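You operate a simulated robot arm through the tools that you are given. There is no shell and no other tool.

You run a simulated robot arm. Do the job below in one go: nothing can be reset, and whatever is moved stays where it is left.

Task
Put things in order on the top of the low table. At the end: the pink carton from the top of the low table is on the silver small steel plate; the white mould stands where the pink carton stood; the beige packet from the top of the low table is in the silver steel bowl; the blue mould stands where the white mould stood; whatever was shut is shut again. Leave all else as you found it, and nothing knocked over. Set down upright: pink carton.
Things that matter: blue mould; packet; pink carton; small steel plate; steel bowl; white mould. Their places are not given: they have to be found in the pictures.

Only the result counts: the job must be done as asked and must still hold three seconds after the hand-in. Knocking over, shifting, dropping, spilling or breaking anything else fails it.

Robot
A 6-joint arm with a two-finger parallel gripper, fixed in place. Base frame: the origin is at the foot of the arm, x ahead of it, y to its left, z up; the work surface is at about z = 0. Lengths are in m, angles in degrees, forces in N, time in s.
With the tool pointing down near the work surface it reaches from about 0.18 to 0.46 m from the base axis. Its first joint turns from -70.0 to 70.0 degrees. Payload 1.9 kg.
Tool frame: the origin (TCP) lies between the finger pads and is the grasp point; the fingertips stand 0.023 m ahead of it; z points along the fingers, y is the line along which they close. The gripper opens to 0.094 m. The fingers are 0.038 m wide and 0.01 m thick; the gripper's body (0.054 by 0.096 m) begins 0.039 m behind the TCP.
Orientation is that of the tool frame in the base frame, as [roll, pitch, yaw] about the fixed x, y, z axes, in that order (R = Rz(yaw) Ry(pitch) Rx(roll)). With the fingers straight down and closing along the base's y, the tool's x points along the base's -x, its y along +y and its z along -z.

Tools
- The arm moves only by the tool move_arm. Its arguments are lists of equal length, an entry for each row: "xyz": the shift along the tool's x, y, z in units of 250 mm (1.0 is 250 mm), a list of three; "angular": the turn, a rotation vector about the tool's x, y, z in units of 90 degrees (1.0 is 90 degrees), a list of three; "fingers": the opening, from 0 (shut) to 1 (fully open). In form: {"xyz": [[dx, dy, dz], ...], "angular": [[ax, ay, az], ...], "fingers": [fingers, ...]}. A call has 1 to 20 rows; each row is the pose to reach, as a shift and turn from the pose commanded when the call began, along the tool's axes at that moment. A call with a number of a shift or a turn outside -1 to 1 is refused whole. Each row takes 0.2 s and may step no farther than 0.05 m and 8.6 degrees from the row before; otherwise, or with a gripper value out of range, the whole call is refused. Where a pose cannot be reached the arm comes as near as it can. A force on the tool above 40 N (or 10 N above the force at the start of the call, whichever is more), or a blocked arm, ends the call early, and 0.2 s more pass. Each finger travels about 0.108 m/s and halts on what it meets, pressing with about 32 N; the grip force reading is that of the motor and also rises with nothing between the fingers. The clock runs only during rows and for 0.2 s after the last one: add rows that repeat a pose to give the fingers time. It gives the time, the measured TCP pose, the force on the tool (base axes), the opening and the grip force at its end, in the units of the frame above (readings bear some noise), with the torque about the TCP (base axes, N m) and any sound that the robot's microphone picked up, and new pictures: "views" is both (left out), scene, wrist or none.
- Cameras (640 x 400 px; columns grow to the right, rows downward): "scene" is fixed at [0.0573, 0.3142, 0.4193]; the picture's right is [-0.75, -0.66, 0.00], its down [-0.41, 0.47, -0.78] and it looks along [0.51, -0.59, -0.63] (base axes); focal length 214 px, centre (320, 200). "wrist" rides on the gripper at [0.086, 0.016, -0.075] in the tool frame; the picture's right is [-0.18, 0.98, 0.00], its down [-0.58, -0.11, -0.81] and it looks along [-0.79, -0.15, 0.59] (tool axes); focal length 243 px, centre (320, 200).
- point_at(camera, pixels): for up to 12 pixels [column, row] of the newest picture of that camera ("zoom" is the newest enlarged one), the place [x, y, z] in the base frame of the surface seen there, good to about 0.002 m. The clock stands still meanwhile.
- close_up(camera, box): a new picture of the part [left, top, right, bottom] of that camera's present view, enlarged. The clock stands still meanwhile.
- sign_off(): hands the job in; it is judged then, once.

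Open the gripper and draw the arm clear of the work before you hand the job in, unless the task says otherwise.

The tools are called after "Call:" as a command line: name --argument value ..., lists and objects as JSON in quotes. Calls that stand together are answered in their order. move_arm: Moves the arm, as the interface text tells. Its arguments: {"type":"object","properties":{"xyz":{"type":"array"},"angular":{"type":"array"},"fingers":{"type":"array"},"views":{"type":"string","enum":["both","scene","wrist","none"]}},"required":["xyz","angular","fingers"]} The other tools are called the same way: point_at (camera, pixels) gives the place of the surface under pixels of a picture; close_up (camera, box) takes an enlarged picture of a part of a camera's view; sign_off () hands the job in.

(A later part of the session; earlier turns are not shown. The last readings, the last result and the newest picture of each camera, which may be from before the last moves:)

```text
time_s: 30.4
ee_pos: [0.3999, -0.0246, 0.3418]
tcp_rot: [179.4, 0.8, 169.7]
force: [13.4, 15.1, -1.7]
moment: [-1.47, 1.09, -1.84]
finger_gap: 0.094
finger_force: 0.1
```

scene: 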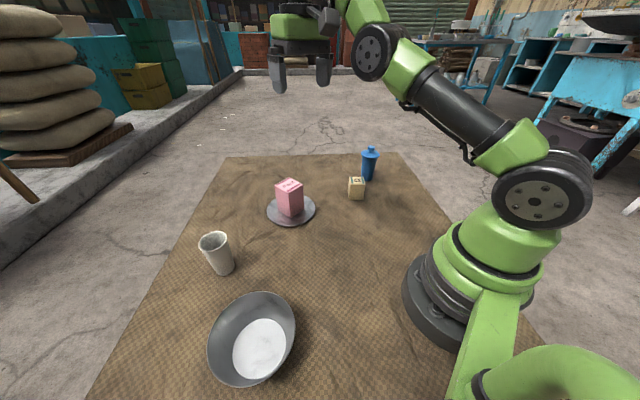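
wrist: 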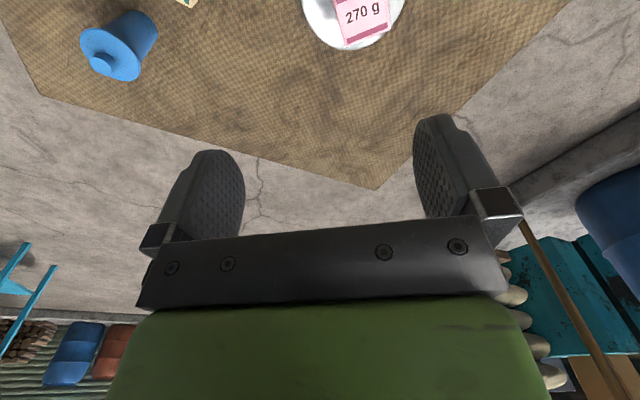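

The camera box on the gripper seems to be pressed against the forearm. The elbow folded the wrong way when the arm passed its full stretch. I'll ease the tool outward, away from the forearm, to relieve the contact.

Call:
move_arm --xyz '[[-0.03, 0.02, 0], [-0.06, 0.03, 0], [-0.1, 0.03, 0], [-0.14, 0.03, 0]]' --angular '[[0, 0, 0], [0, 0, 0], [0, 0, 0], [0, 0, 0]]' --fingers '[1, 1, 1, 1]'

Call:
close_up --camera "scene" --box '[240, 0, 560, 220]'

```text
time_s: 31.4
ee_pos: [0.4002, -0.0256, 0.342]
tcp_rot: [179.4, 0.7, 169.7]
force: [18.7, 16.9, -3.9]
moment: [-1.66, 1.45, -2.14]
finger_gap: 0.0941
finger_force: 0.2
out of reach, approached as far as the arm can: row 1, 2, 3, 4
```

scene: 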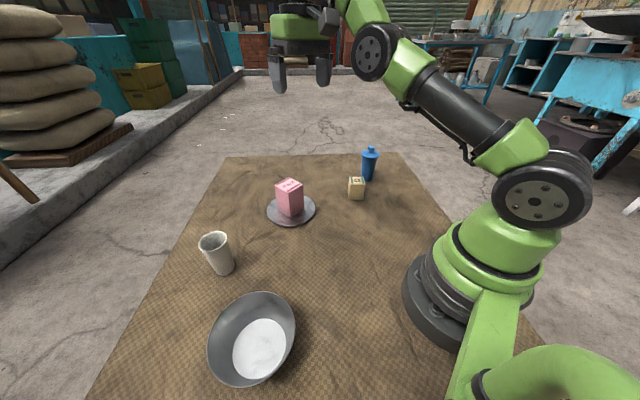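
wrist: 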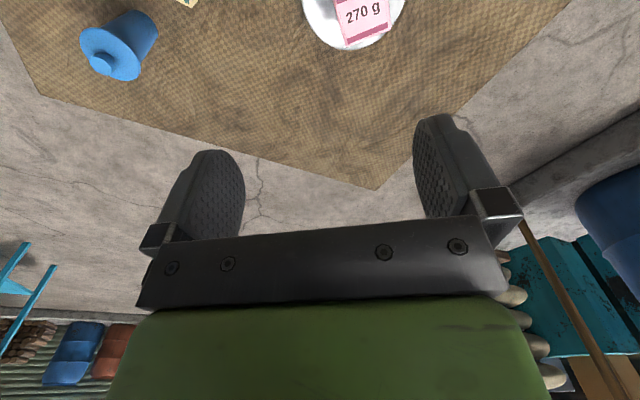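

```text
1.82 times, centred on (400, 110) of scene
```

zoom: 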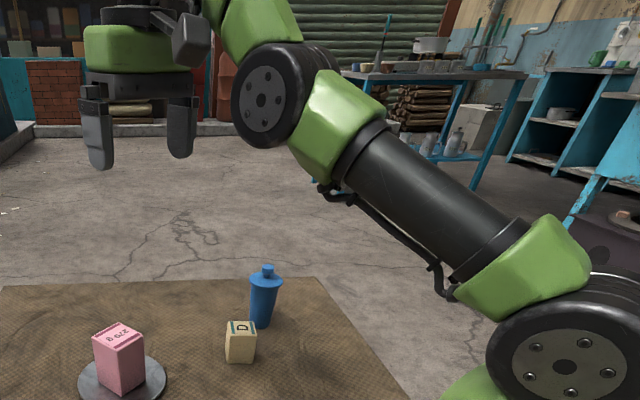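

Moving straight out is refused, so I'll tip the fingertips outward. That opens the angle between the gripper and the forearm.

Call:
move_arm --xyz '[[-0.083, 0, -0.006], [-0.165, 0, -0.023], [-0.244, 0, -0.052], [-0.318, 0, -0.091], [-0.386, 0, -0.14], [-0.386, 0, -0.14]]' --angular '[[0, -0.089, 0], [0, -0.178, 0], [0, -0.267, 0], [0, -0.356, 0], [0, -0.444, 0], [0, -0.444, 0]]' --fingers '[1, 1, 1, 1, 1, 1]'

```text
time_s: 32.8
ee_pos: [0.5036, -0.0401, 0.3836]
tcp_rot: [179.1, 40.8, 169.2]
force: [-0.3, 0.4, -0.1]
moment: [-0.01, 0.0, 0.0]
finger_gap: 0.0939
finger_force: 0.1
out of reach, approached as far as the arm can: row 2, 3, 4, 5, 6
```

scene: 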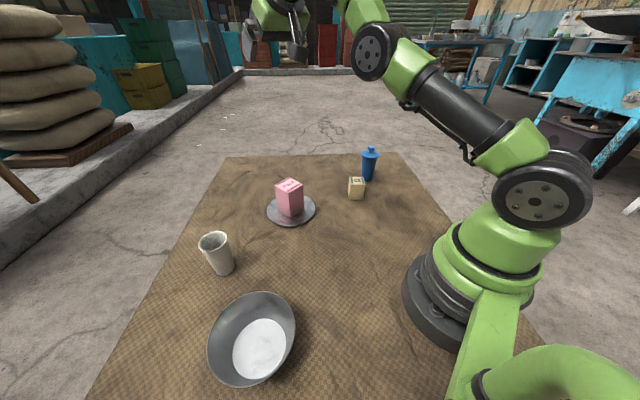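
wrist: 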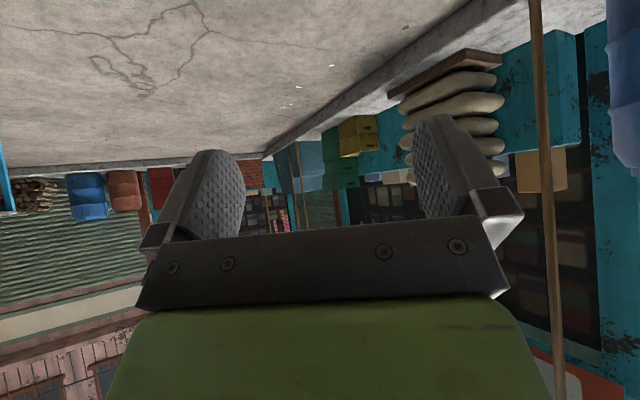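

The contact is gone (force about 0) and the tool is tilted 41° outward. I'll now stretch the arm fully and swing it downward, so the elbow folds back the right way. The tool stays at least 0.24 m above the table, with no objects underneath at that reach.

Call:
move_arm --xyz '[[-0.143, 0, 0.018], [-0.099, 0, 0.191], [-0.04, 0, 0.351], [0.034, 0, 0.499], [0.139, 0, 0.62]]' --angular '[[0, 0, 0], [0, 0, 0], [0, 0, 0], [0, 0, 0], [0, 0, 0]]' --fingers '[1, 1, 1, 1, 1]'

Call:
close_up --camera "scene" --box '[200, 0, 600, 250]'

```text
time_s: 34.0
ee_pos: [0.5582, -0.0522, 0.2404]
tcp_rot: [179.0, 40.8, 169.2]
force: [0.6, 0.0, -0.9]
moment: [-0.03, -0.02, -0.01]
finger_gap: 0.0939
finger_force: 0.0
out of reach, approached as far as the arm can: row 1, 2, 3, 4, 5
```

scene: 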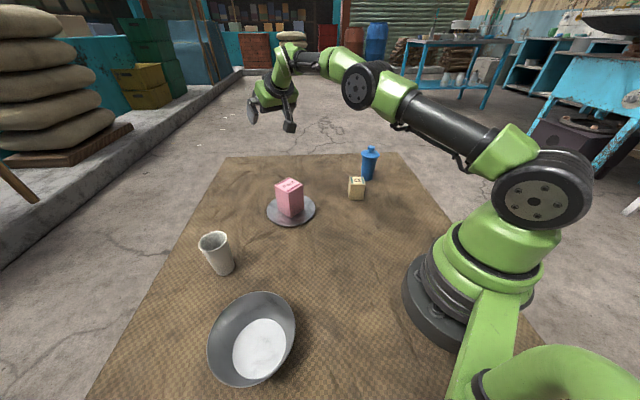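
wrist: 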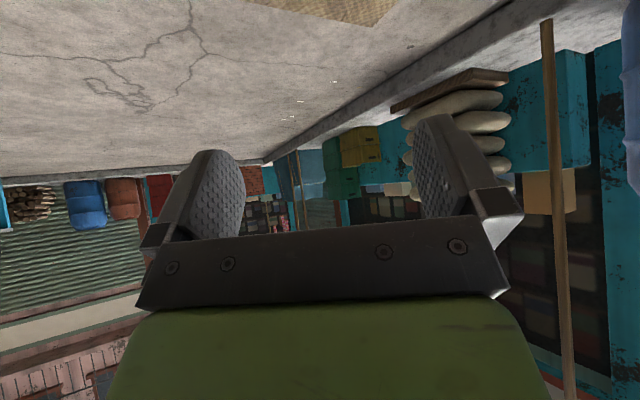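

```text
1.60 times, centred on (400, 125) of scene
```

zoom: 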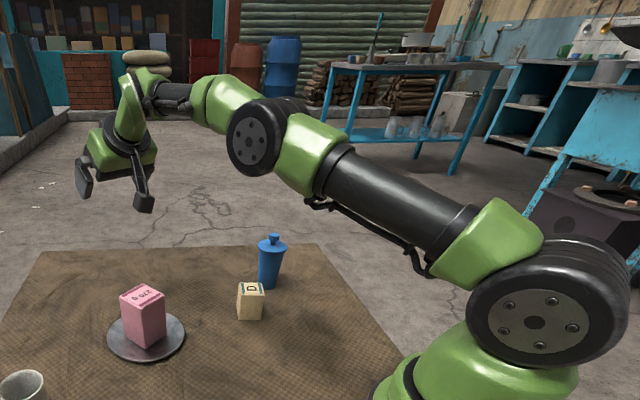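

The forearm now slopes below the upper arm's line, so the elbow is the right way up again. I'll pull back inward a little to confirm it.

Call:
move_arm --xyz '[[0.075, 0, -0.065], [0.151, 0, -0.131], [0.212, 0, -0.183]]' --angular '[[0, 0, 0], [0, 0, 0], [0, 0, 0]]' --fingers '[1, 1, 1]'

```text
time_s: 34.8
ee_pos: [0.4884, -0.0408, 0.2408]
tcp_rot: [179.1, 40.8, 169.3]
force: [1.2, -0.4, -0.4]
moment: [-0.02, 0.01, -0.02]
finger_gap: 0.0941
finger_force: 0.2
```

scene: 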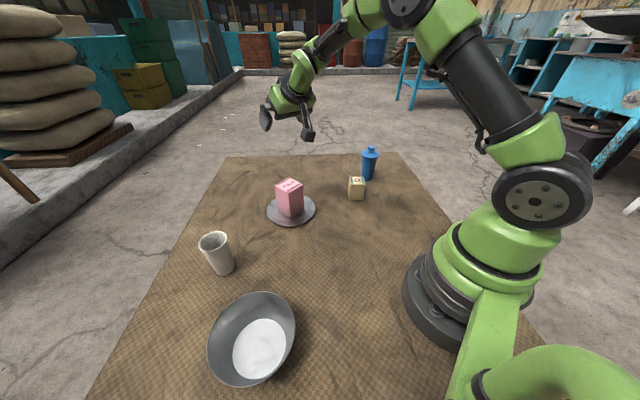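
wrist: 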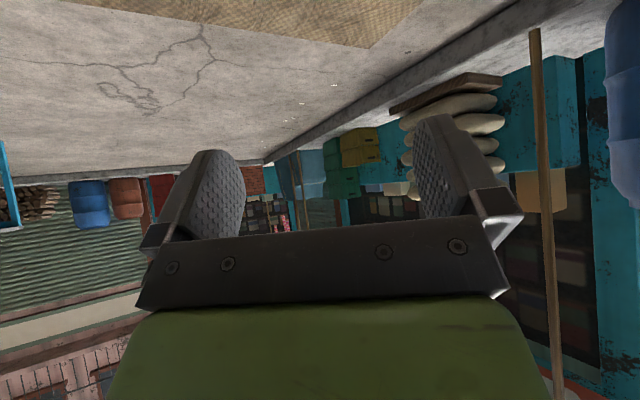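

The posture is normal again. I'll bring the tool back to vertical while drawing in toward (0.38, −0.07, 0.22).

Call:
move_arm --xyz '[[0.06, -0.033, -0.034], [0.119, -0.065, -0.068], [0.179, -0.098, -0.102], [0.238, -0.13, -0.135], [0.298, -0.163, -0.169], [0.357, -0.195, -0.203], [0.357, -0.195, -0.203]]' --angular '[[0.0016, 0.0756, 0.0006], [0.0032, 0.1511, 0.0012], [0.0048, 0.2267, 0.0018], [0.0064, 0.3022, 0.0024], [0.008, 0.3778, 0.003], [0.0096, 0.4533, 0.0036], [0.0096, 0.4533, 0.0036]]' --fingers '[1, 1, 1, 1, 1, 1, 1]'

```text
time_s: 36.4
ee_pos: [0.3799, -0.0683, 0.2235]
tcp_rot: [-179.9, -0.1, 169.2]
force: [-0.1, 0.1, -0.5]
moment: [0.02, -0.06, 0.01]
finger_gap: 0.0941
finger_force: 0.0
```

scene: 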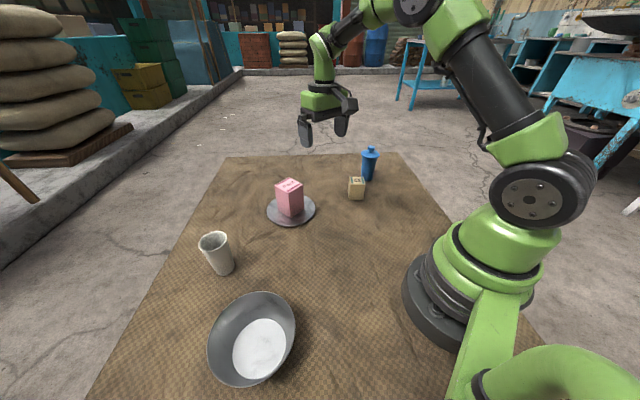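
wrist: 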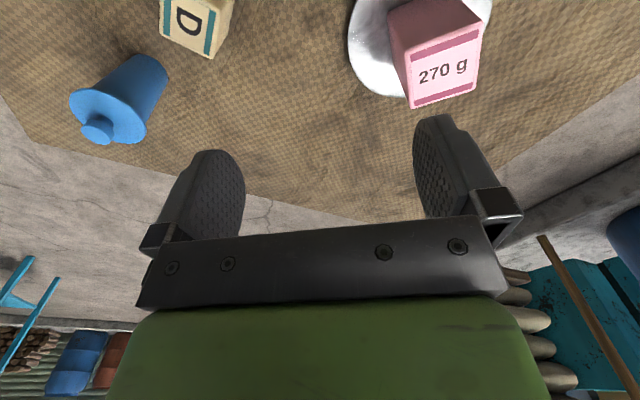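

The tool is upright at (0.380, −0.068, 0.22). I'll move to a hover over the packet, turning so the fingers line up with its faces.

Call:
move_arm --xyz '[[0.023, -0.07, 0.03], [0.045, -0.14, 0.07], [0.068, -0.21, 0.13], [0.091, -0.281, 0.2], [0.113, -0.351, 0.27], [0.136, -0.421, 0.33], [0.136, -0.421, 0.33]]' --angular '[[0, 0, 0.068], [0, 0, 0.136], [0, 0, 0.204], [0, 0, 0.272], [0, 0, 0.34], [0, 0, 0.408], [0, 0, 0.408]]' --fingers '[1, 1, 1, 1, 1, 1, 1]'

Call:
close_up --camera "wrist" --box '[200, 0, 440, 230]'

```text
time_s: 38.0
ee_pos: [0.3263, -0.1677, 0.1412]
tcp_rot: [-179.9, 0.0, 132.4]
force: [-0.3, -0.5, 0.7]
moment: [-0.02, 0.05, -0.01]
finger_gap: 0.0941
finger_force: 0.2
```

scene: 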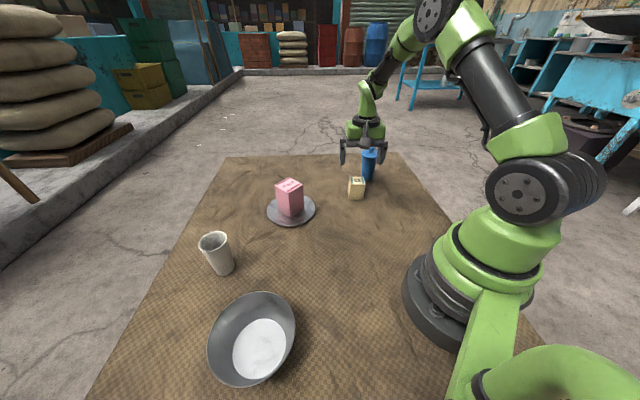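
wrist: 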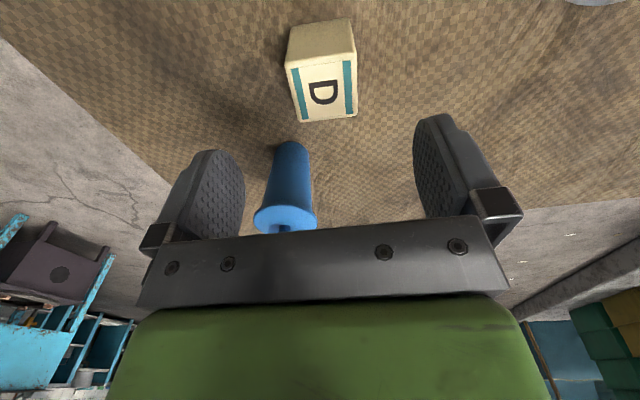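

```text
1.74 times, centred on (320, 115) of wrist
```

zoom: 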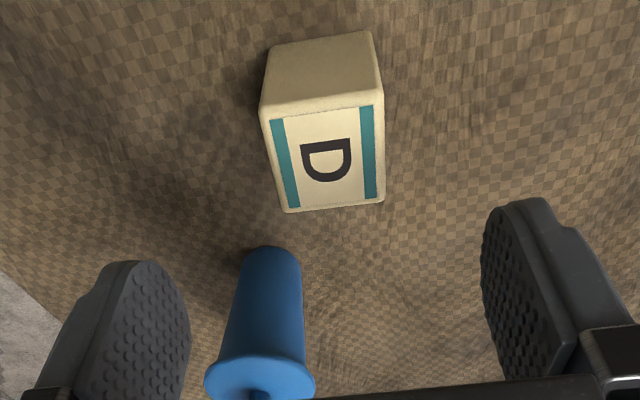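

The packet is nicely squared to the gripper. I'll measure its top corners to centre the gripper.

Call:
point_at --camera "zoom" --pixels '[[265, 114], [377, 100], [382, 200], [289, 208], [325, 155], [270, 60], [368, 40], [255, 380], [225, 375], [270, 290]]'

```text
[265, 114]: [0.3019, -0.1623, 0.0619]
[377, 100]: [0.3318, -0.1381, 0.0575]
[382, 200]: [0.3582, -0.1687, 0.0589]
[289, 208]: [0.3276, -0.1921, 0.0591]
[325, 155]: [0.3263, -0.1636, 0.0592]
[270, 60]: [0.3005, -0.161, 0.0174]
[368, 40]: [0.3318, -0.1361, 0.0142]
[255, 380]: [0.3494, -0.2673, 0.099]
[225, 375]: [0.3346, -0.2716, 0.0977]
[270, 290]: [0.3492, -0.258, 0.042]
```

The packet's centre is about (0.329, −0.166), 0.039 wide with a top at 0.06, turned about 40°. I'll trim the yaw, descend to z = 0.045 and close on it.

Call:
move_arm --xyz '[[-0.005, 0.006, 0.08], [-0.005, 0.006, 0.18], [-0.005, 0.006, 0.28], [-0.005, 0.006, 0.36], [-0.005, 0.006, 0.38], [-0.005, 0.006, 0.38], [-0.005, 0.006, 0.38], [-0.005, 0.006, 0.38], [-0.005, 0.006, 0.38]]' --angular '[[0, 0, 0.027], [0, 0, 0.027], [0, 0, 0.027], [0, 0, 0.027], [0, 0, 0.027], [0, 0, 0.027], [0, 0, 0.027], [0, 0, 0.027], [0, 0, 0.027]]' --fingers '[1, 1, 1, 1, 1, 0.6, 0.45, 0.3, 0.2]'

Call:
close_up --camera "scene" --box '[320, 120, 420, 210]'

```text
time_s: 40.0
ee_pos: [0.3283, -0.1672, 0.0446]
tcp_rot: [-179.9, -0.1, 130.1]
force: [1.2, 0.3, 0.6]
moment: [-0.01, -0.01, 0.01]
finger_gap: 0.0448
finger_force: 31.8
```

scene: 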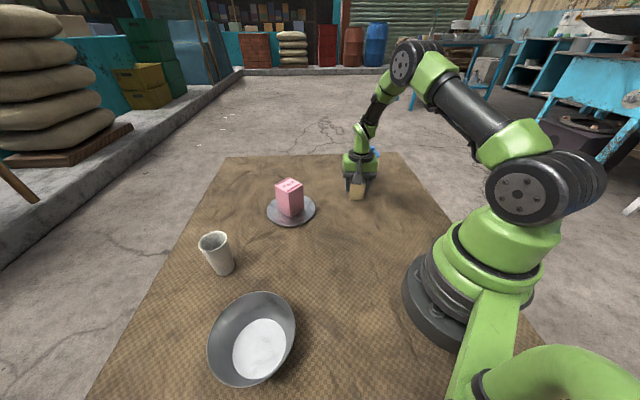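
wrist: 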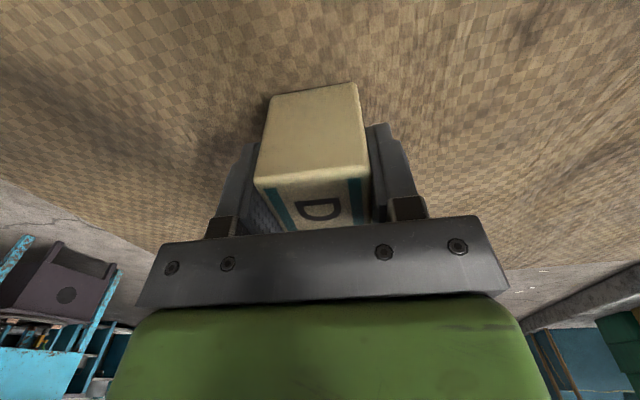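

```text
4.44 times, centred on (370, 165) of scene
```

zoom: 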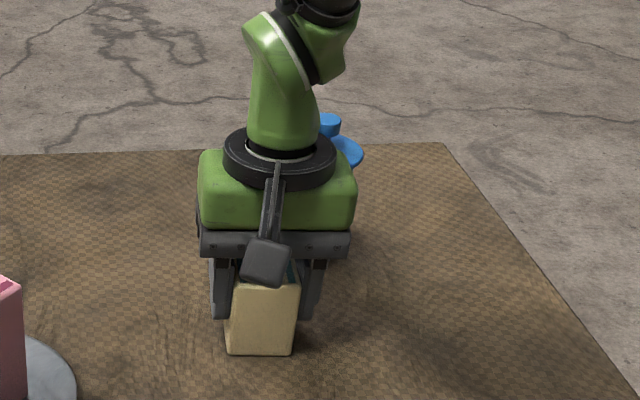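

The packet is held with a gap of 0.045. I'll lift it straight up and carry it halfway toward the bowl.

Call:
move_arm --xyz '[[0, 0, -0.06], [0, 0, -0.2], [0, 0, -0.34], [0, 0, -0.46], [0.105, 0.051, -0.46], [0.211, 0.101, -0.46], [0.316, 0.152, -0.46], [0.421, 0.202, -0.46], [0.526, 0.253, -0.46], [0.632, 0.303, -0.46], [0.737, 0.354, -0.46], [0.842, 0.404, -0.46], [0.842, 0.404, -0.46]]' --angular '[[0, 0, 0], [0, 0, 0], [0, 0, 0], [0, 0, 0], [0, 0, -0.056], [0, 0, -0.111], [0, 0, -0.167], [0, 0, -0.222], [0, 0, -0.278], [0, 0, -0.333], [0, 0, -0.389], [0, 0, -0.444], [0, 0, -0.444]]' --fingers '[0.2, 0.2, 0.2, 0.2, 0.2, 0.2, 0.2, 0.2, 0.2, 0.2, 0.2, 0.2, 0.2]'

```text
time_s: 42.8
ee_pos: [0.2696, 0.0588, 0.1596]
tcp_rot: [-180.0, 0.0, 170.0]
force: [-0.5, 0.6, -0.7]
moment: [0.01, 0.0, -0.01]
finger_gap: 0.0448
finger_force: 31.8
```

scene: 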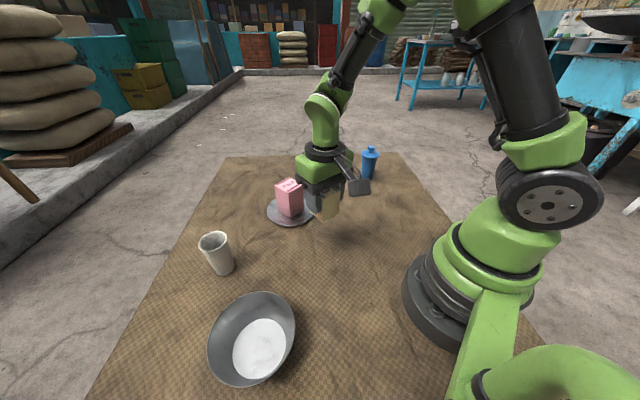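
wrist: 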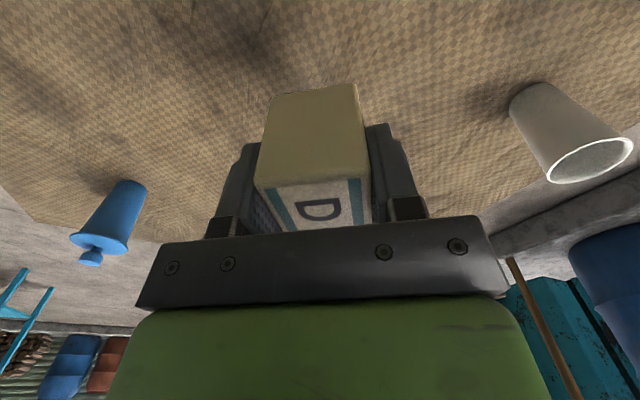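

The packet is held upright. I'll continue to above the bowl's centre at about (0.2135, 0.287).

Call:
move_arm --xyz '[[0.048, 0.107, 0], [0.096, 0.214, 0], [0.144, 0.32, 0], [0.192, 0.427, 0], [0.24, 0.534, 0], [0.288, 0.641, 0], [0.336, 0.747, 0], [0.384, 0.854, 0], [0.384, 0.854, 0]]' --angular '[[0, 0, -0.056], [0, 0, -0.111], [0, 0, -0.167], [0, 0, -0.222], [0, 0, -0.278], [0, 0, -0.333], [0, 0, -0.389], [0, 0, -0.444], [0, 0, -0.444]]' --fingers '[0.2, 0.2, 0.2, 0.2, 0.2, 0.2, 0.2, 0.2, 0.2]'

Call:
close_up --camera "scene" --box '[160, 200, 340, 390]'

```text
time_s: 44.8
ee_pos: [0.2131, 0.2869, 0.1584]
tcp_rot: [-179.9, -0.2, -149.9]
force: [0.2, -0.4, -0.8]
moment: [0.01, -0.03, -0.01]
finger_gap: 0.0445
finger_force: 32.1
```

scene: 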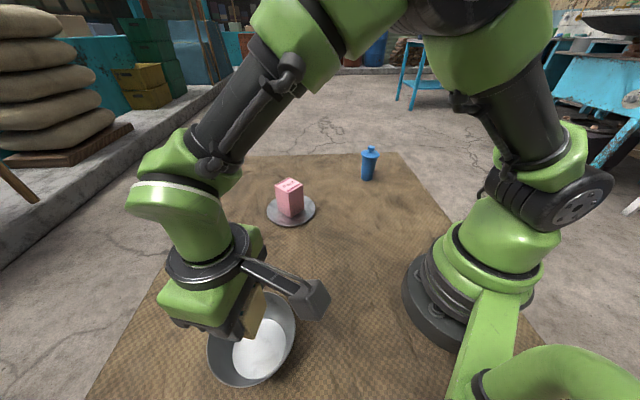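
wrist: 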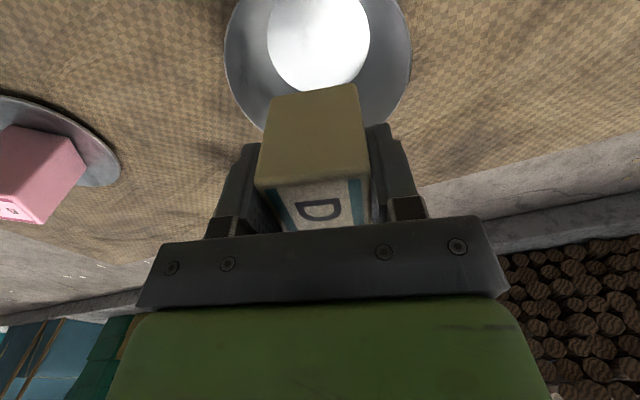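

```text
2.11 times, centred on (250, 295) of scene
```

zoom: 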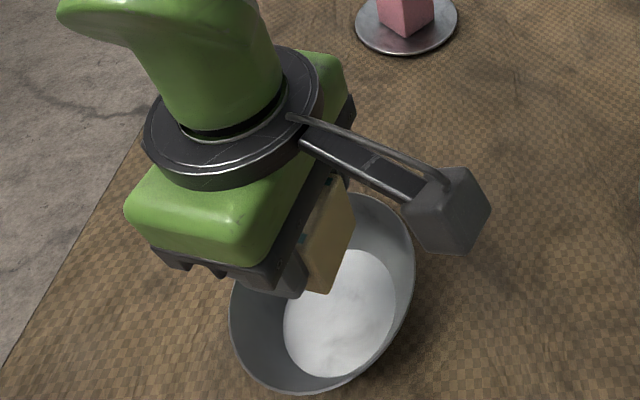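

The packet is over the bowl. I'll check the bowl's rim and floor positions from both cameras before lowering.

Call:
point_at --camera "wrist" --pixels '[[226, 45], [410, 40], [262, 127], [268, 40], [370, 40], [320, 5], [320, 60], [300, 85], [390, 100]]'

Call:
point_at --camera "zoom" --pixels '[[340, 320], [285, 320], [394, 290], [330, 378], [231, 310], [413, 270], [300, 391], [375, 196]]'

```text
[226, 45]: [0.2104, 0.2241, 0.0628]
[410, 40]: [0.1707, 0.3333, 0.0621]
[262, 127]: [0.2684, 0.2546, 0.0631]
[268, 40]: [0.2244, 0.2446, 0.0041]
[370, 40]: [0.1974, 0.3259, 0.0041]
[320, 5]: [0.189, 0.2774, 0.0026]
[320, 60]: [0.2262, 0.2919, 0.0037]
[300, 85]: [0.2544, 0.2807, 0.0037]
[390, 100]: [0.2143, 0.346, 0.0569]
```

```text
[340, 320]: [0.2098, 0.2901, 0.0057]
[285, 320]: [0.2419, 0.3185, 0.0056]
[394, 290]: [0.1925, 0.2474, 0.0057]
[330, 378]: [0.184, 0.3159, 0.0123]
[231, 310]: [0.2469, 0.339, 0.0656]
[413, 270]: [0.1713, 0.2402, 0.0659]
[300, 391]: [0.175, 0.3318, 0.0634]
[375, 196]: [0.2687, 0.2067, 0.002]
```

The bowl's rim is centred at (0.214, 0.287) with radius 0.063, and its floor is at z ≈ 0.005. The packet fits, so I'll lower it to just above the floor.

Call:
move_arm --xyz '[[0, 0, 0.08], [0, 0, 0.18], [0, 0, 0.28], [0, 0, 0.36], [0, 0, 0.41], [0, 0, 0.43], [0, 0, 0.43]]' --angular '[[0, 0, 0], [0, 0, 0], [0, 0, 0], [0, 0, 0], [0, 0, 0], [0, 0, 0], [0, 0, 0]]' --fingers '[0.2, 0.2, 0.2, 0.2, 0.2, 0.2, 0.2]'

Call:
close_up --camera "scene" --box '[160, 220, 340, 395]'

```text
time_s: 46.4
ee_pos: [0.2137, 0.2867, 0.0518]
tcp_rot: [-180.0, 0.1, -150.0]
force: [0.1, 1.0, -1.1]
moment: [-0.02, -0.02, 0.0]
finger_gap: 0.0449
finger_force: 32.2
```

scene: 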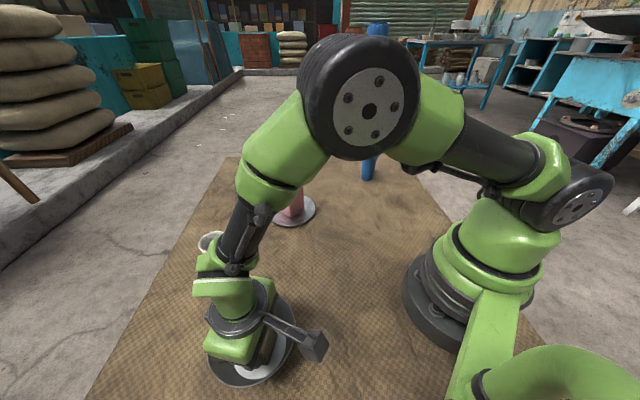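
wrist: 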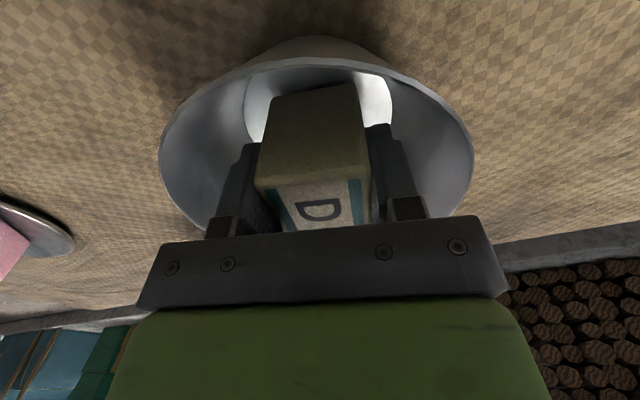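

```text
2.29 times, centred on (250, 308) of scene
```

zoom: 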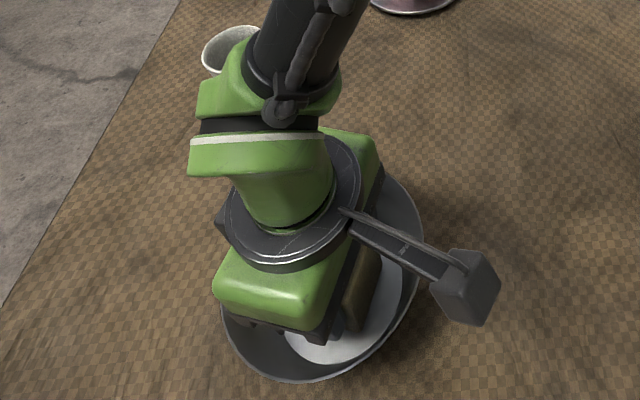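

The packet is centred inside the bowl with no contact yet. I'll step down gently until it touches the floor.

Call:
move_arm --xyz '[[0, 0, 0.004], [0, 0, 0.007], [0, 0, 0.009], [0, 0, 0.009]]' --angular '[[0, 0, 0], [0, 0, 0], [0, 0, 0], [0, 0, 0]]' --fingers '[0.2, 0.2, 0.2, 0.2]' --views "none"

```text
time_s: 47.4
ee_pos: [0.2126, 0.2865, 0.0504]
tcp_rot: [-180.0, -0.1, -150.0]
force: [-0.4, 1.0, -1.3]
moment: [0.05, 0.0, -0.01]
finger_gap: 0.0444
finger_force: 31.9
```

Call:
move_arm --xyz '[[0, 0, 0.003], [0, 0, 0.005], [0, 0, 0.005]]' --angular '[[0, 0, 0], [0, 0, 0], [0, 0, 0]]' --fingers '[0.2, 0.2, 0.2]' --views "none"

```text
time_s: 48.1
ee_pos: [0.2113, 0.2872, 0.0469]
tcp_rot: [180.0, -0.1, -150.0]
force: [0.7, 0.6, -0.6]
moment: [-0.01, 0.03, 0.0]
finger_gap: 0.0448
finger_force: 31.8
```

Call:
move_arm --xyz '[[0, 0, 0.003], [0, 0, 0.005], [0, 0, 0.005]]' --angular '[[0, 0, 0], [0, 0, 0], [0, 0, 0]]' --fingers '[0.2, 0.2, 0.2]' --views "none"

```text
time_s: 49.0
ee_pos: [0.2139, 0.2884, 0.0483]
tcp_rot: [180.0, 0.0, -150.0]
force: [-5.3, -1.7, 19.3]
moment: [-0.07, 0.2, -0.02]
finger_gap: 0.0446
finger_force: 31.6
```

It has touched the floor, with 19 N. I'll relieve the pressure slightly and open the fingers just a little, since the bowl's walls are close.

Call:
move_arm --xyz '[[0, 0, -0.003], [0, 0, -0.003], [0, 0, -0.003], [0, 0, -0.003], [0, 0, -0.003]]' --angular '[[0, 0, 0], [0, 0, 0], [0, 0, 0], [0, 0, 0], [0, 0, 0]]' --fingers '[0.2, 0.48, 0.53, 0.57, 0.57]'

```text
time_s: 50.1
ee_pos: [0.2121, 0.2868, 0.0485]
tcp_rot: [-180.0, -0.2, -150.0]
force: [-0.1, 0.1, -0.8]
moment: [0.0, 0.02, -0.03]
finger_gap: 0.0536
finger_force: 0.0
```

scene: 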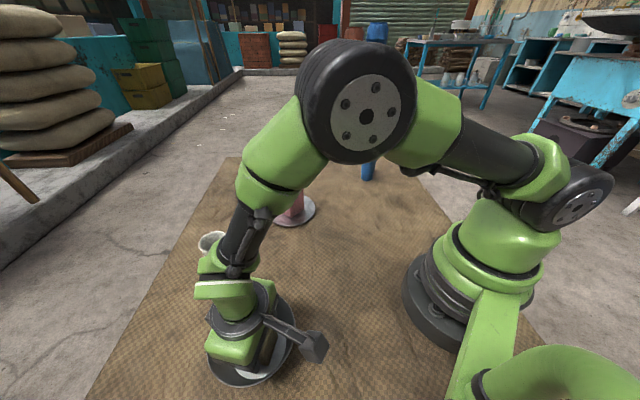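
wrist: 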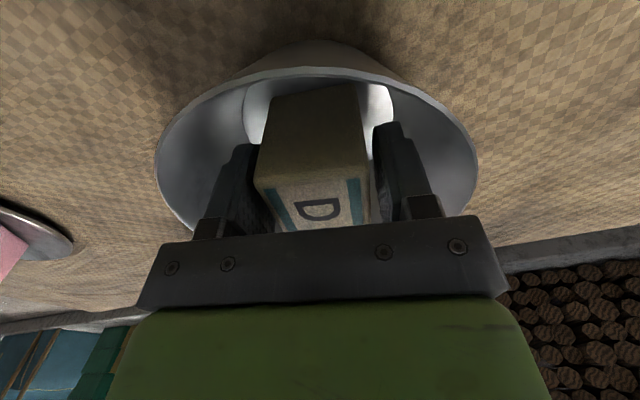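

The packet is released and standing in the bowl. I'll rise straight out, keeping the fingers only slightly open until clear.

Call:
move_arm --xyz '[[0, 0, -0.04], [0, 0, -0.12], [0, 0, -0.24], [0, 0, -0.4], [0, 0, -0.56], [0, 0, -0.56]]' --angular '[[0, 0, 0], [0, 0, 0], [0, 0, 0], [0, 0, 0], [0, 0, 0], [0, 0, 0]]' --fingers '[0.57, 0.57, 0.57, 0.57, 0.57, 0.57]'

Call:
close_up --camera "scene" --box '[330, 135, 410, 190]'

```text
time_s: 51.5
ee_pos: [0.2134, 0.2858, 0.1887]
tcp_rot: [-180.0, -0.1, -150.0]
force: [-0.4, -0.8, 0.0]
moment: [-0.01, 0.01, 0.01]
finger_gap: 0.0535
finger_force: 0.1
```

scene: 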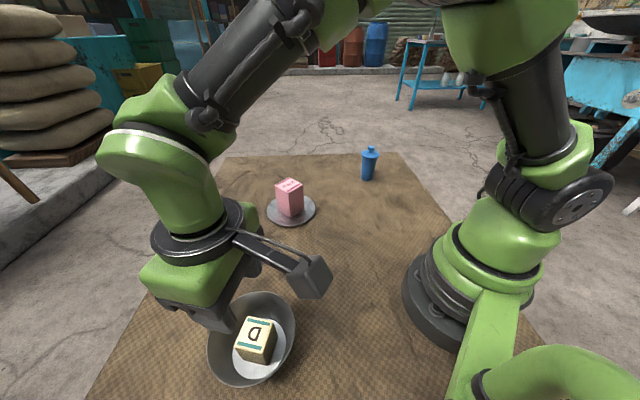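
wrist: 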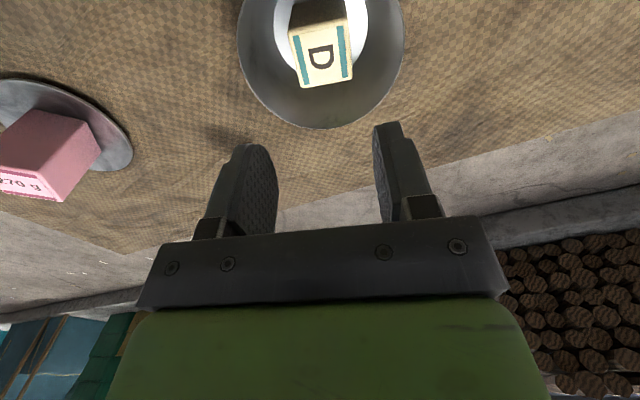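

```text
7.27 times, centred on (370, 162) of scene
```

zoom: 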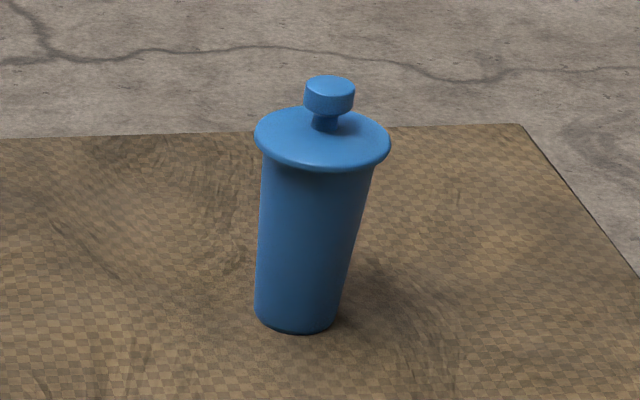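

The packet stands in the bowl at (257,340). Next is the blue mould, so I'll swing back across the table at a safe height.

Call:
move_arm --xyz '[[0.042, -0.119, 0], [0.083, -0.237, 0], [0.125, -0.356, 0], [0.167, -0.475, 0], [0.208, -0.593, 0], [0.25, -0.712, 0], [0.291, -0.83, 0], [0.333, -0.949, 0]]' --angular '[[0, 0, 0.047], [0, 0, 0.095], [0, 0, 0.142], [0, 0, 0.189], [0, 0, 0.236], [0, 0, 0.284], [0, 0, 0.331], [0, 0, 0.378]]' --fingers '[0.7, 0.9, 1, 1, 1, 1, 1, 1]' --views "scene"

```text
time_s: 53.4
ee_pos: [0.2592, 0.0403, 0.1893]
tcp_rot: [-179.9, 0.0, 175.8]
force: [0.1, -0.6, 0.7]
moment: [-0.04, 0.02, 0.01]
finger_gap: 0.0942
finger_force: 0.0
```

scene: 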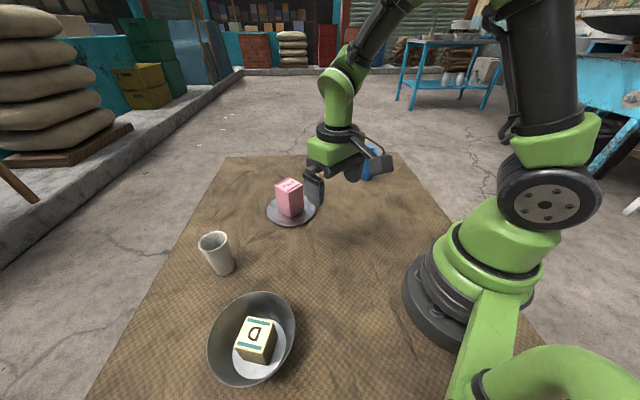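

I'll continue to a viewing point short of the blue mould at (0.30, −0.20), facing it.

Call:
move_arm --xyz '[[-0.028, -0.118, 0], [-0.057, -0.237, 0], [-0.085, -0.355, 0], [-0.114, -0.473, 0], [-0.142, -0.591, 0], [-0.17, -0.71, 0], [-0.199, -0.828, 0], [-0.227, -0.946, 0], [-0.227, -0.946, 0]]' --angular '[[0, 0, 0.047], [0, 0, 0.095], [0, 0, 0.142], [0, 0, 0.189], [0, 0, 0.236], [0, 0, 0.284], [0, 0, 0.331], [0, 0, 0.378], [0, 0, 0.378]]' --fingers '[1, 1, 1, 1, 1, 1, 1, 1, 1]'

Call:
close_up --camera "wrist" --box '[220, 60, 420, 230]'

```text
time_s: 55.4
ee_pos: [0.3011, -0.2003, 0.1883]
tcp_rot: [-179.9, 0.0, 141.9]
force: [0.3, -1.0, 0.3]
moment: [-0.01, 0.03, 0.02]
finger_gap: 0.094
finger_force: 0.1
```

scene: 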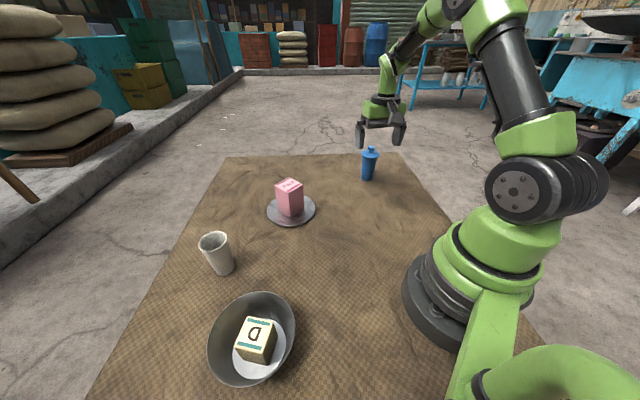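
wrist: 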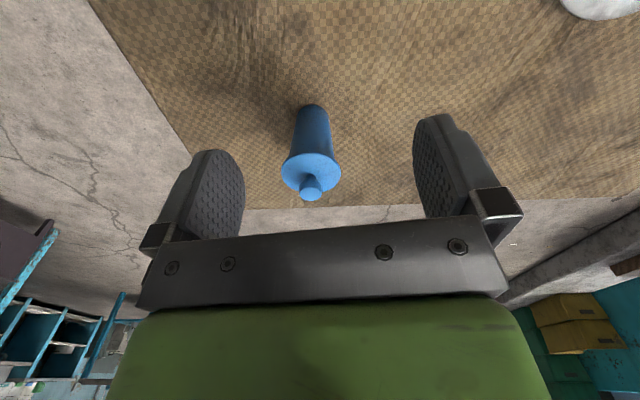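

```text
2.35 times, centred on (320, 145) of wrist
```

zoom: 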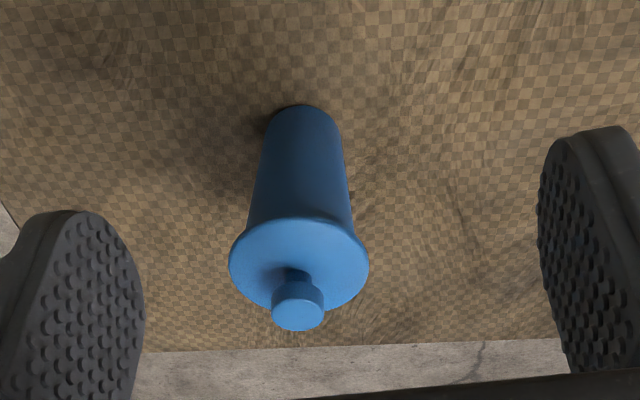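

I'll measure the knob, flange and body of the blue mould from this view.

Call:
point_at --camera "zoom" --pixels '[[298, 315], [276, 312], [321, 312], [298, 328], [233, 265], [366, 265], [299, 224], [320, 297], [299, 180], [299, 115], [278, 298], [250, 285]]'

Call:
close_up --camera "scene" --box '[345, 140, 395, 190]'

```text
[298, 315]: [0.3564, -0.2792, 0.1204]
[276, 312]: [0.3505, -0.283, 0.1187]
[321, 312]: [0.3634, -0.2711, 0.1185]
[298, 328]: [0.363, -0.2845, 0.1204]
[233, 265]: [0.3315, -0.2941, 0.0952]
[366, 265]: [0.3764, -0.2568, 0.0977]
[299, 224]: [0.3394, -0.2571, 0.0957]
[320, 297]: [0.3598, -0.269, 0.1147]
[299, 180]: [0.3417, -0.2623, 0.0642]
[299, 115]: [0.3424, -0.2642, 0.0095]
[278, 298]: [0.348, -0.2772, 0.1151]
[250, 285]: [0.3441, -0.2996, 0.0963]
```

```text
8.00 times, centred on (370, 165) of scene
```

zoom: 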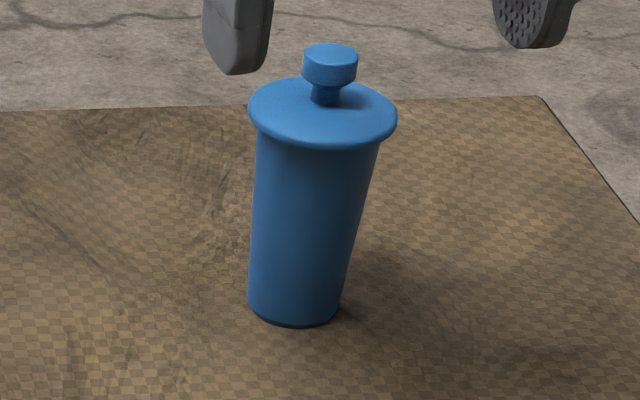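

The mould's axis is at about (0.3555, −0.277), with the knob about 0.02 across and its top at z = 0.121. The disc may be a loose lid, so I'll grip the knob and lift a few millimetres to find out. First I'll move over it.

Call:
move_arm --xyz '[[-0.09, -0.027, 0.03], [-0.18, -0.053, 0.06], [-0.27, -0.08, 0.1], [-0.365, -0.106, 0.134], [-0.365, -0.106, 0.18], [-0.365, -0.106, 0.22], [-0.365, -0.106, 0.244], [-0.365, -0.106, 0.244]]' --angular '[[0, 0, 0], [0, 0, 0], [0, 0, 0], [0, 0, 0], [0, 0, 0], [0, 0, 0], [0, 0, 0], [0, 0, 0]]' --fingers '[0.8, 0.6, 0.6, 0.6, 0.6, 0.6, 0.6, 0.6]'

Call:
close_up --camera "scene" --box '[340, 110, 410, 190]'

```text
time_s: 57.1
ee_pos: [0.3554, -0.2771, 0.1275]
tcp_rot: [-179.9, 0.0, 142.0]
force: [-0.4, -0.1, -0.6]
moment: [-0.02, 0.05, 0.01]
finger_gap: 0.0564
finger_force: 0.0
```

scene: 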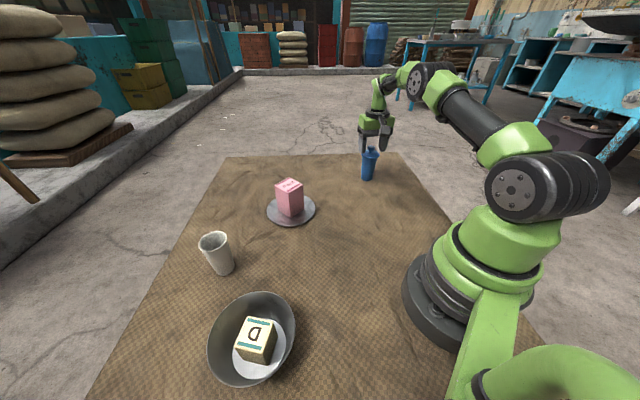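
wrist: 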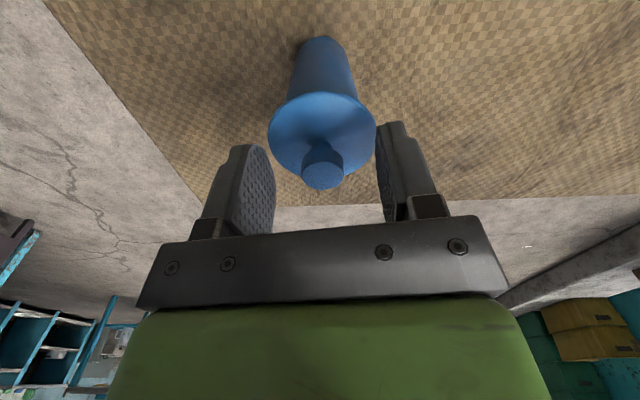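

```text
5.00 times, centred on (375, 150) of scene
```

zoom: 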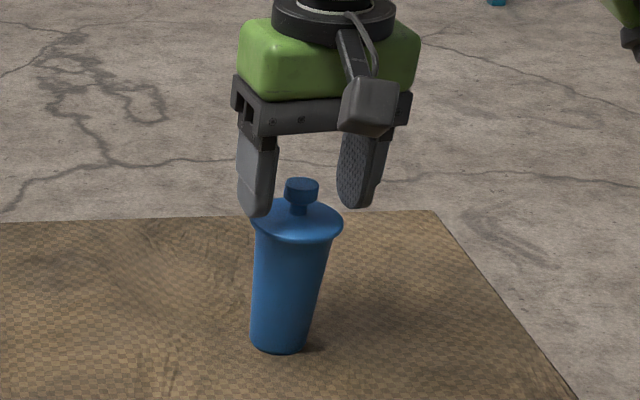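

The knob sits between the fingertips. I'll go down 2 mm and close gently on it.

Call:
move_arm --xyz '[[0, 0, 0.008], [0, 0, 0.008], [0, 0, 0.008], [0, 0, 0.008], [0, 0, 0.008]]' --angular '[[0, 0, 0], [0, 0, 0], [0, 0, 0], [0, 0, 0], [0, 0, 0]]' --fingers '[0.6, 0.4, 0.3, 0.15, 0.1]'

Call:
close_up --camera "scene" --box '[340, 110, 410, 190]'

```text
time_s: 58.4
ee_pos: [0.3546, -0.2756, 0.1246]
tcp_rot: [-179.8, 0.0, 142.0]
force: [-0.6, -0.6, -0.7]
moment: [0.0, 0.0, 0.03]
finger_gap: 0.0203
finger_force: 32.0
```

scene: 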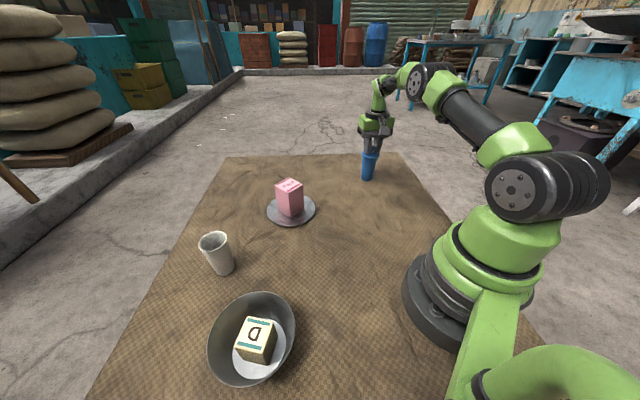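
wrist: 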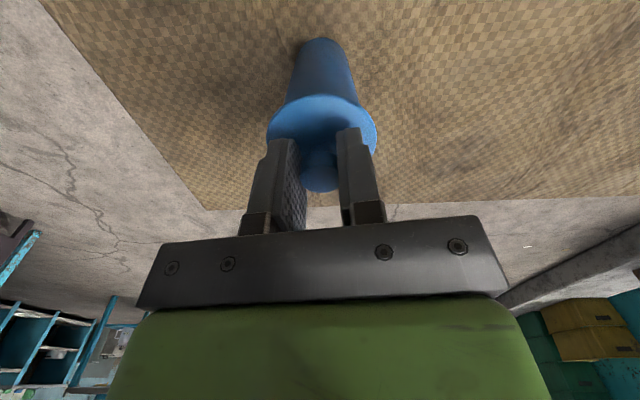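

```text
5.00 times, centred on (375, 150) of scene
```

zoom: 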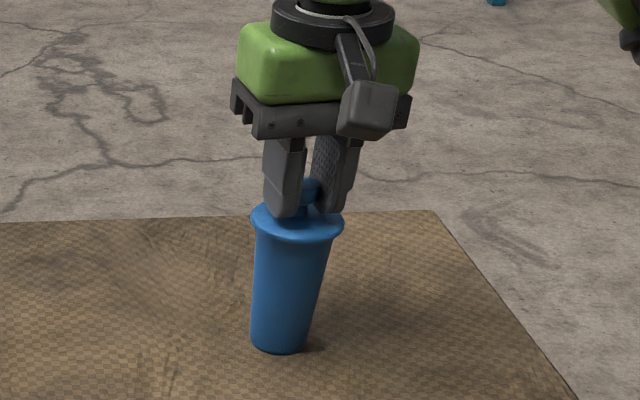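

The knob is held, with a gap of 0.020. I'll lift 6 mm slowly and see whether the whole mould or only the lid comes up.

Call:
move_arm --xyz '[[0, 0, -0.006], [0, 0, -0.012], [0, 0, -0.018], [0, 0, -0.024], [0, 0, -0.024]]' --angular '[[0, 0, 0], [0, 0, 0], [0, 0, 0], [0, 0, 0], [0, 0, 0]]' --fingers '[0.1, 0.1, 0.1, 0.1, 0.1]'

Call:
close_up --camera "scene" --box '[340, 110, 410, 190]'

Call:
close_up --camera "wrist" --box '[220, 0, 420, 200]'

```text
time_s: 59.5
ee_pos: [0.3544, -0.2773, 0.1313]
tcp_rot: [-179.9, 0.1, 142.0]
force: [0.2, 0.7, -1.8]
moment: [0.02, 0.02, 0.02]
finger_gap: 0.0198
finger_force: 32.2
```

scene: 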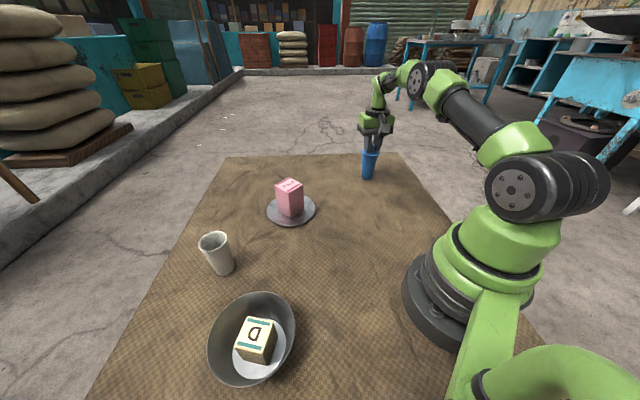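
wrist: 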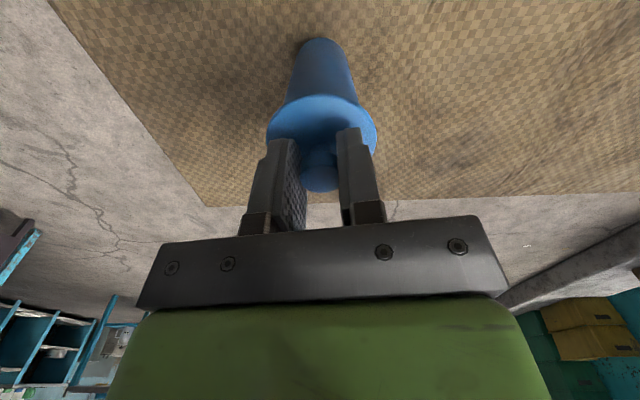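

```text
5.00 times, centred on (375, 150) of scene
```

zoom: 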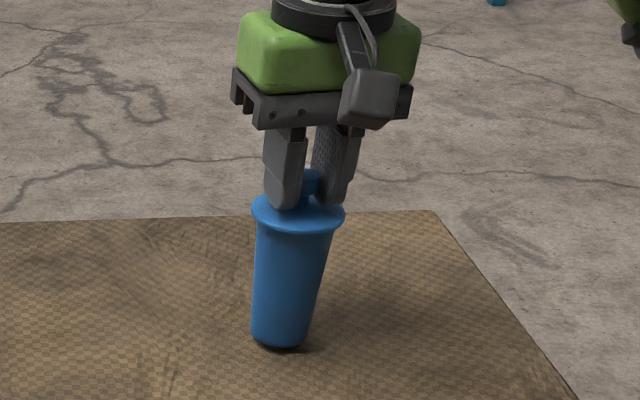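

```text
2.00 times, centred on (320, 100) of wrist
```

zoom: 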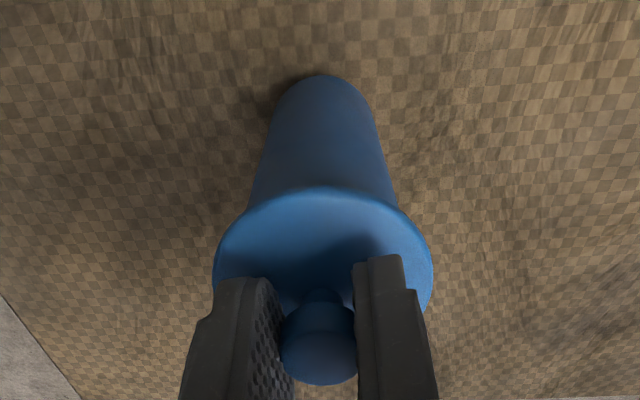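

The base rose together with the flange (its bottom edge moved from row 353 to 347), so the mould is one piece. I'll carry it low and slowly, straight to the white mould's old spot.

Call:
move_arm --xyz '[[0.005, -0.001, -0.012], [0.02, -0.003, -0.024], [0.05, -0.006, -0.036], [0.09, -0.012, -0.04], [0.135, -0.017, -0.04], [0.18, -0.023, -0.04], [0.225, -0.029, -0.04], [0.27, -0.035, -0.04], [0.315, -0.04, -0.04], [0.36, -0.046, -0.04], [0.405, -0.052, -0.04], [0.45, -0.058, -0.04], [0.495, -0.063, -0.04], [0.54, -0.069, -0.04], [0.58, -0.074, -0.04], [0.61, -0.078, -0.04], [0.63, -0.081, -0.04], [0.638, -0.082, -0.04], [0.641, -0.082, -0.04], [0.641, -0.082, -0.04]]' --angular '[[0, 0, 0], [0, 0, 0], [0, 0, 0], [0, 0, 0], [0, 0, 0], [0, 0, 0], [0, 0, 0], [0, 0, 0], [0, 0, 0], [0, 0, 0], [0, 0, 0], [0, 0, 0], [0, 0, 0], [0, 0, 0], [0, 0, 0], [0, 0, 0], [0, 0, 0], [0, 0, 0], [0, 0, 0], [0, 0, 0]]' --fingers '[0.1, 0.1, 0.1, 0.1, 0.1, 0.1, 0.1, 0.1, 0.1, 0.1, 0.1, 0.1, 0.1, 0.1, 0.1, 0.1, 0.1, 0.1, 0.1, 0.1]'

Call:
close_up --camera "scene" --box '[340, 110, 450, 230]'

```text
time_s: 63.8
ee_pos: [0.2153, -0.1955, 0.1412]
tcp_rot: [-179.9, 0.0, 142.0]
force: [0.6, 0.0, -0.6]
moment: [0.02, -0.02, -0.01]
finger_gap: 0.0198
finger_force: 31.8
```

scene: 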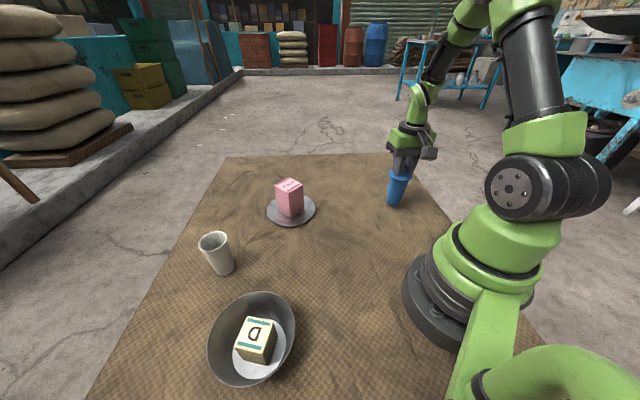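
wrist: 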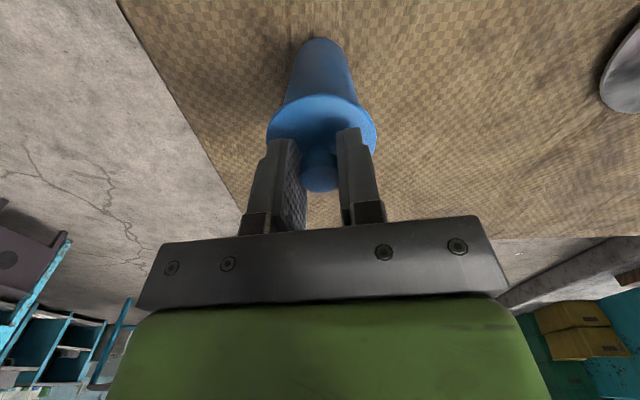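

```text
3.33 times, centred on (395, 170) of scene
```

zoom: 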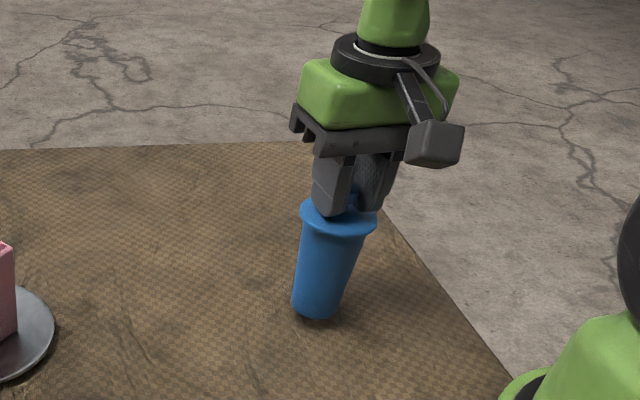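

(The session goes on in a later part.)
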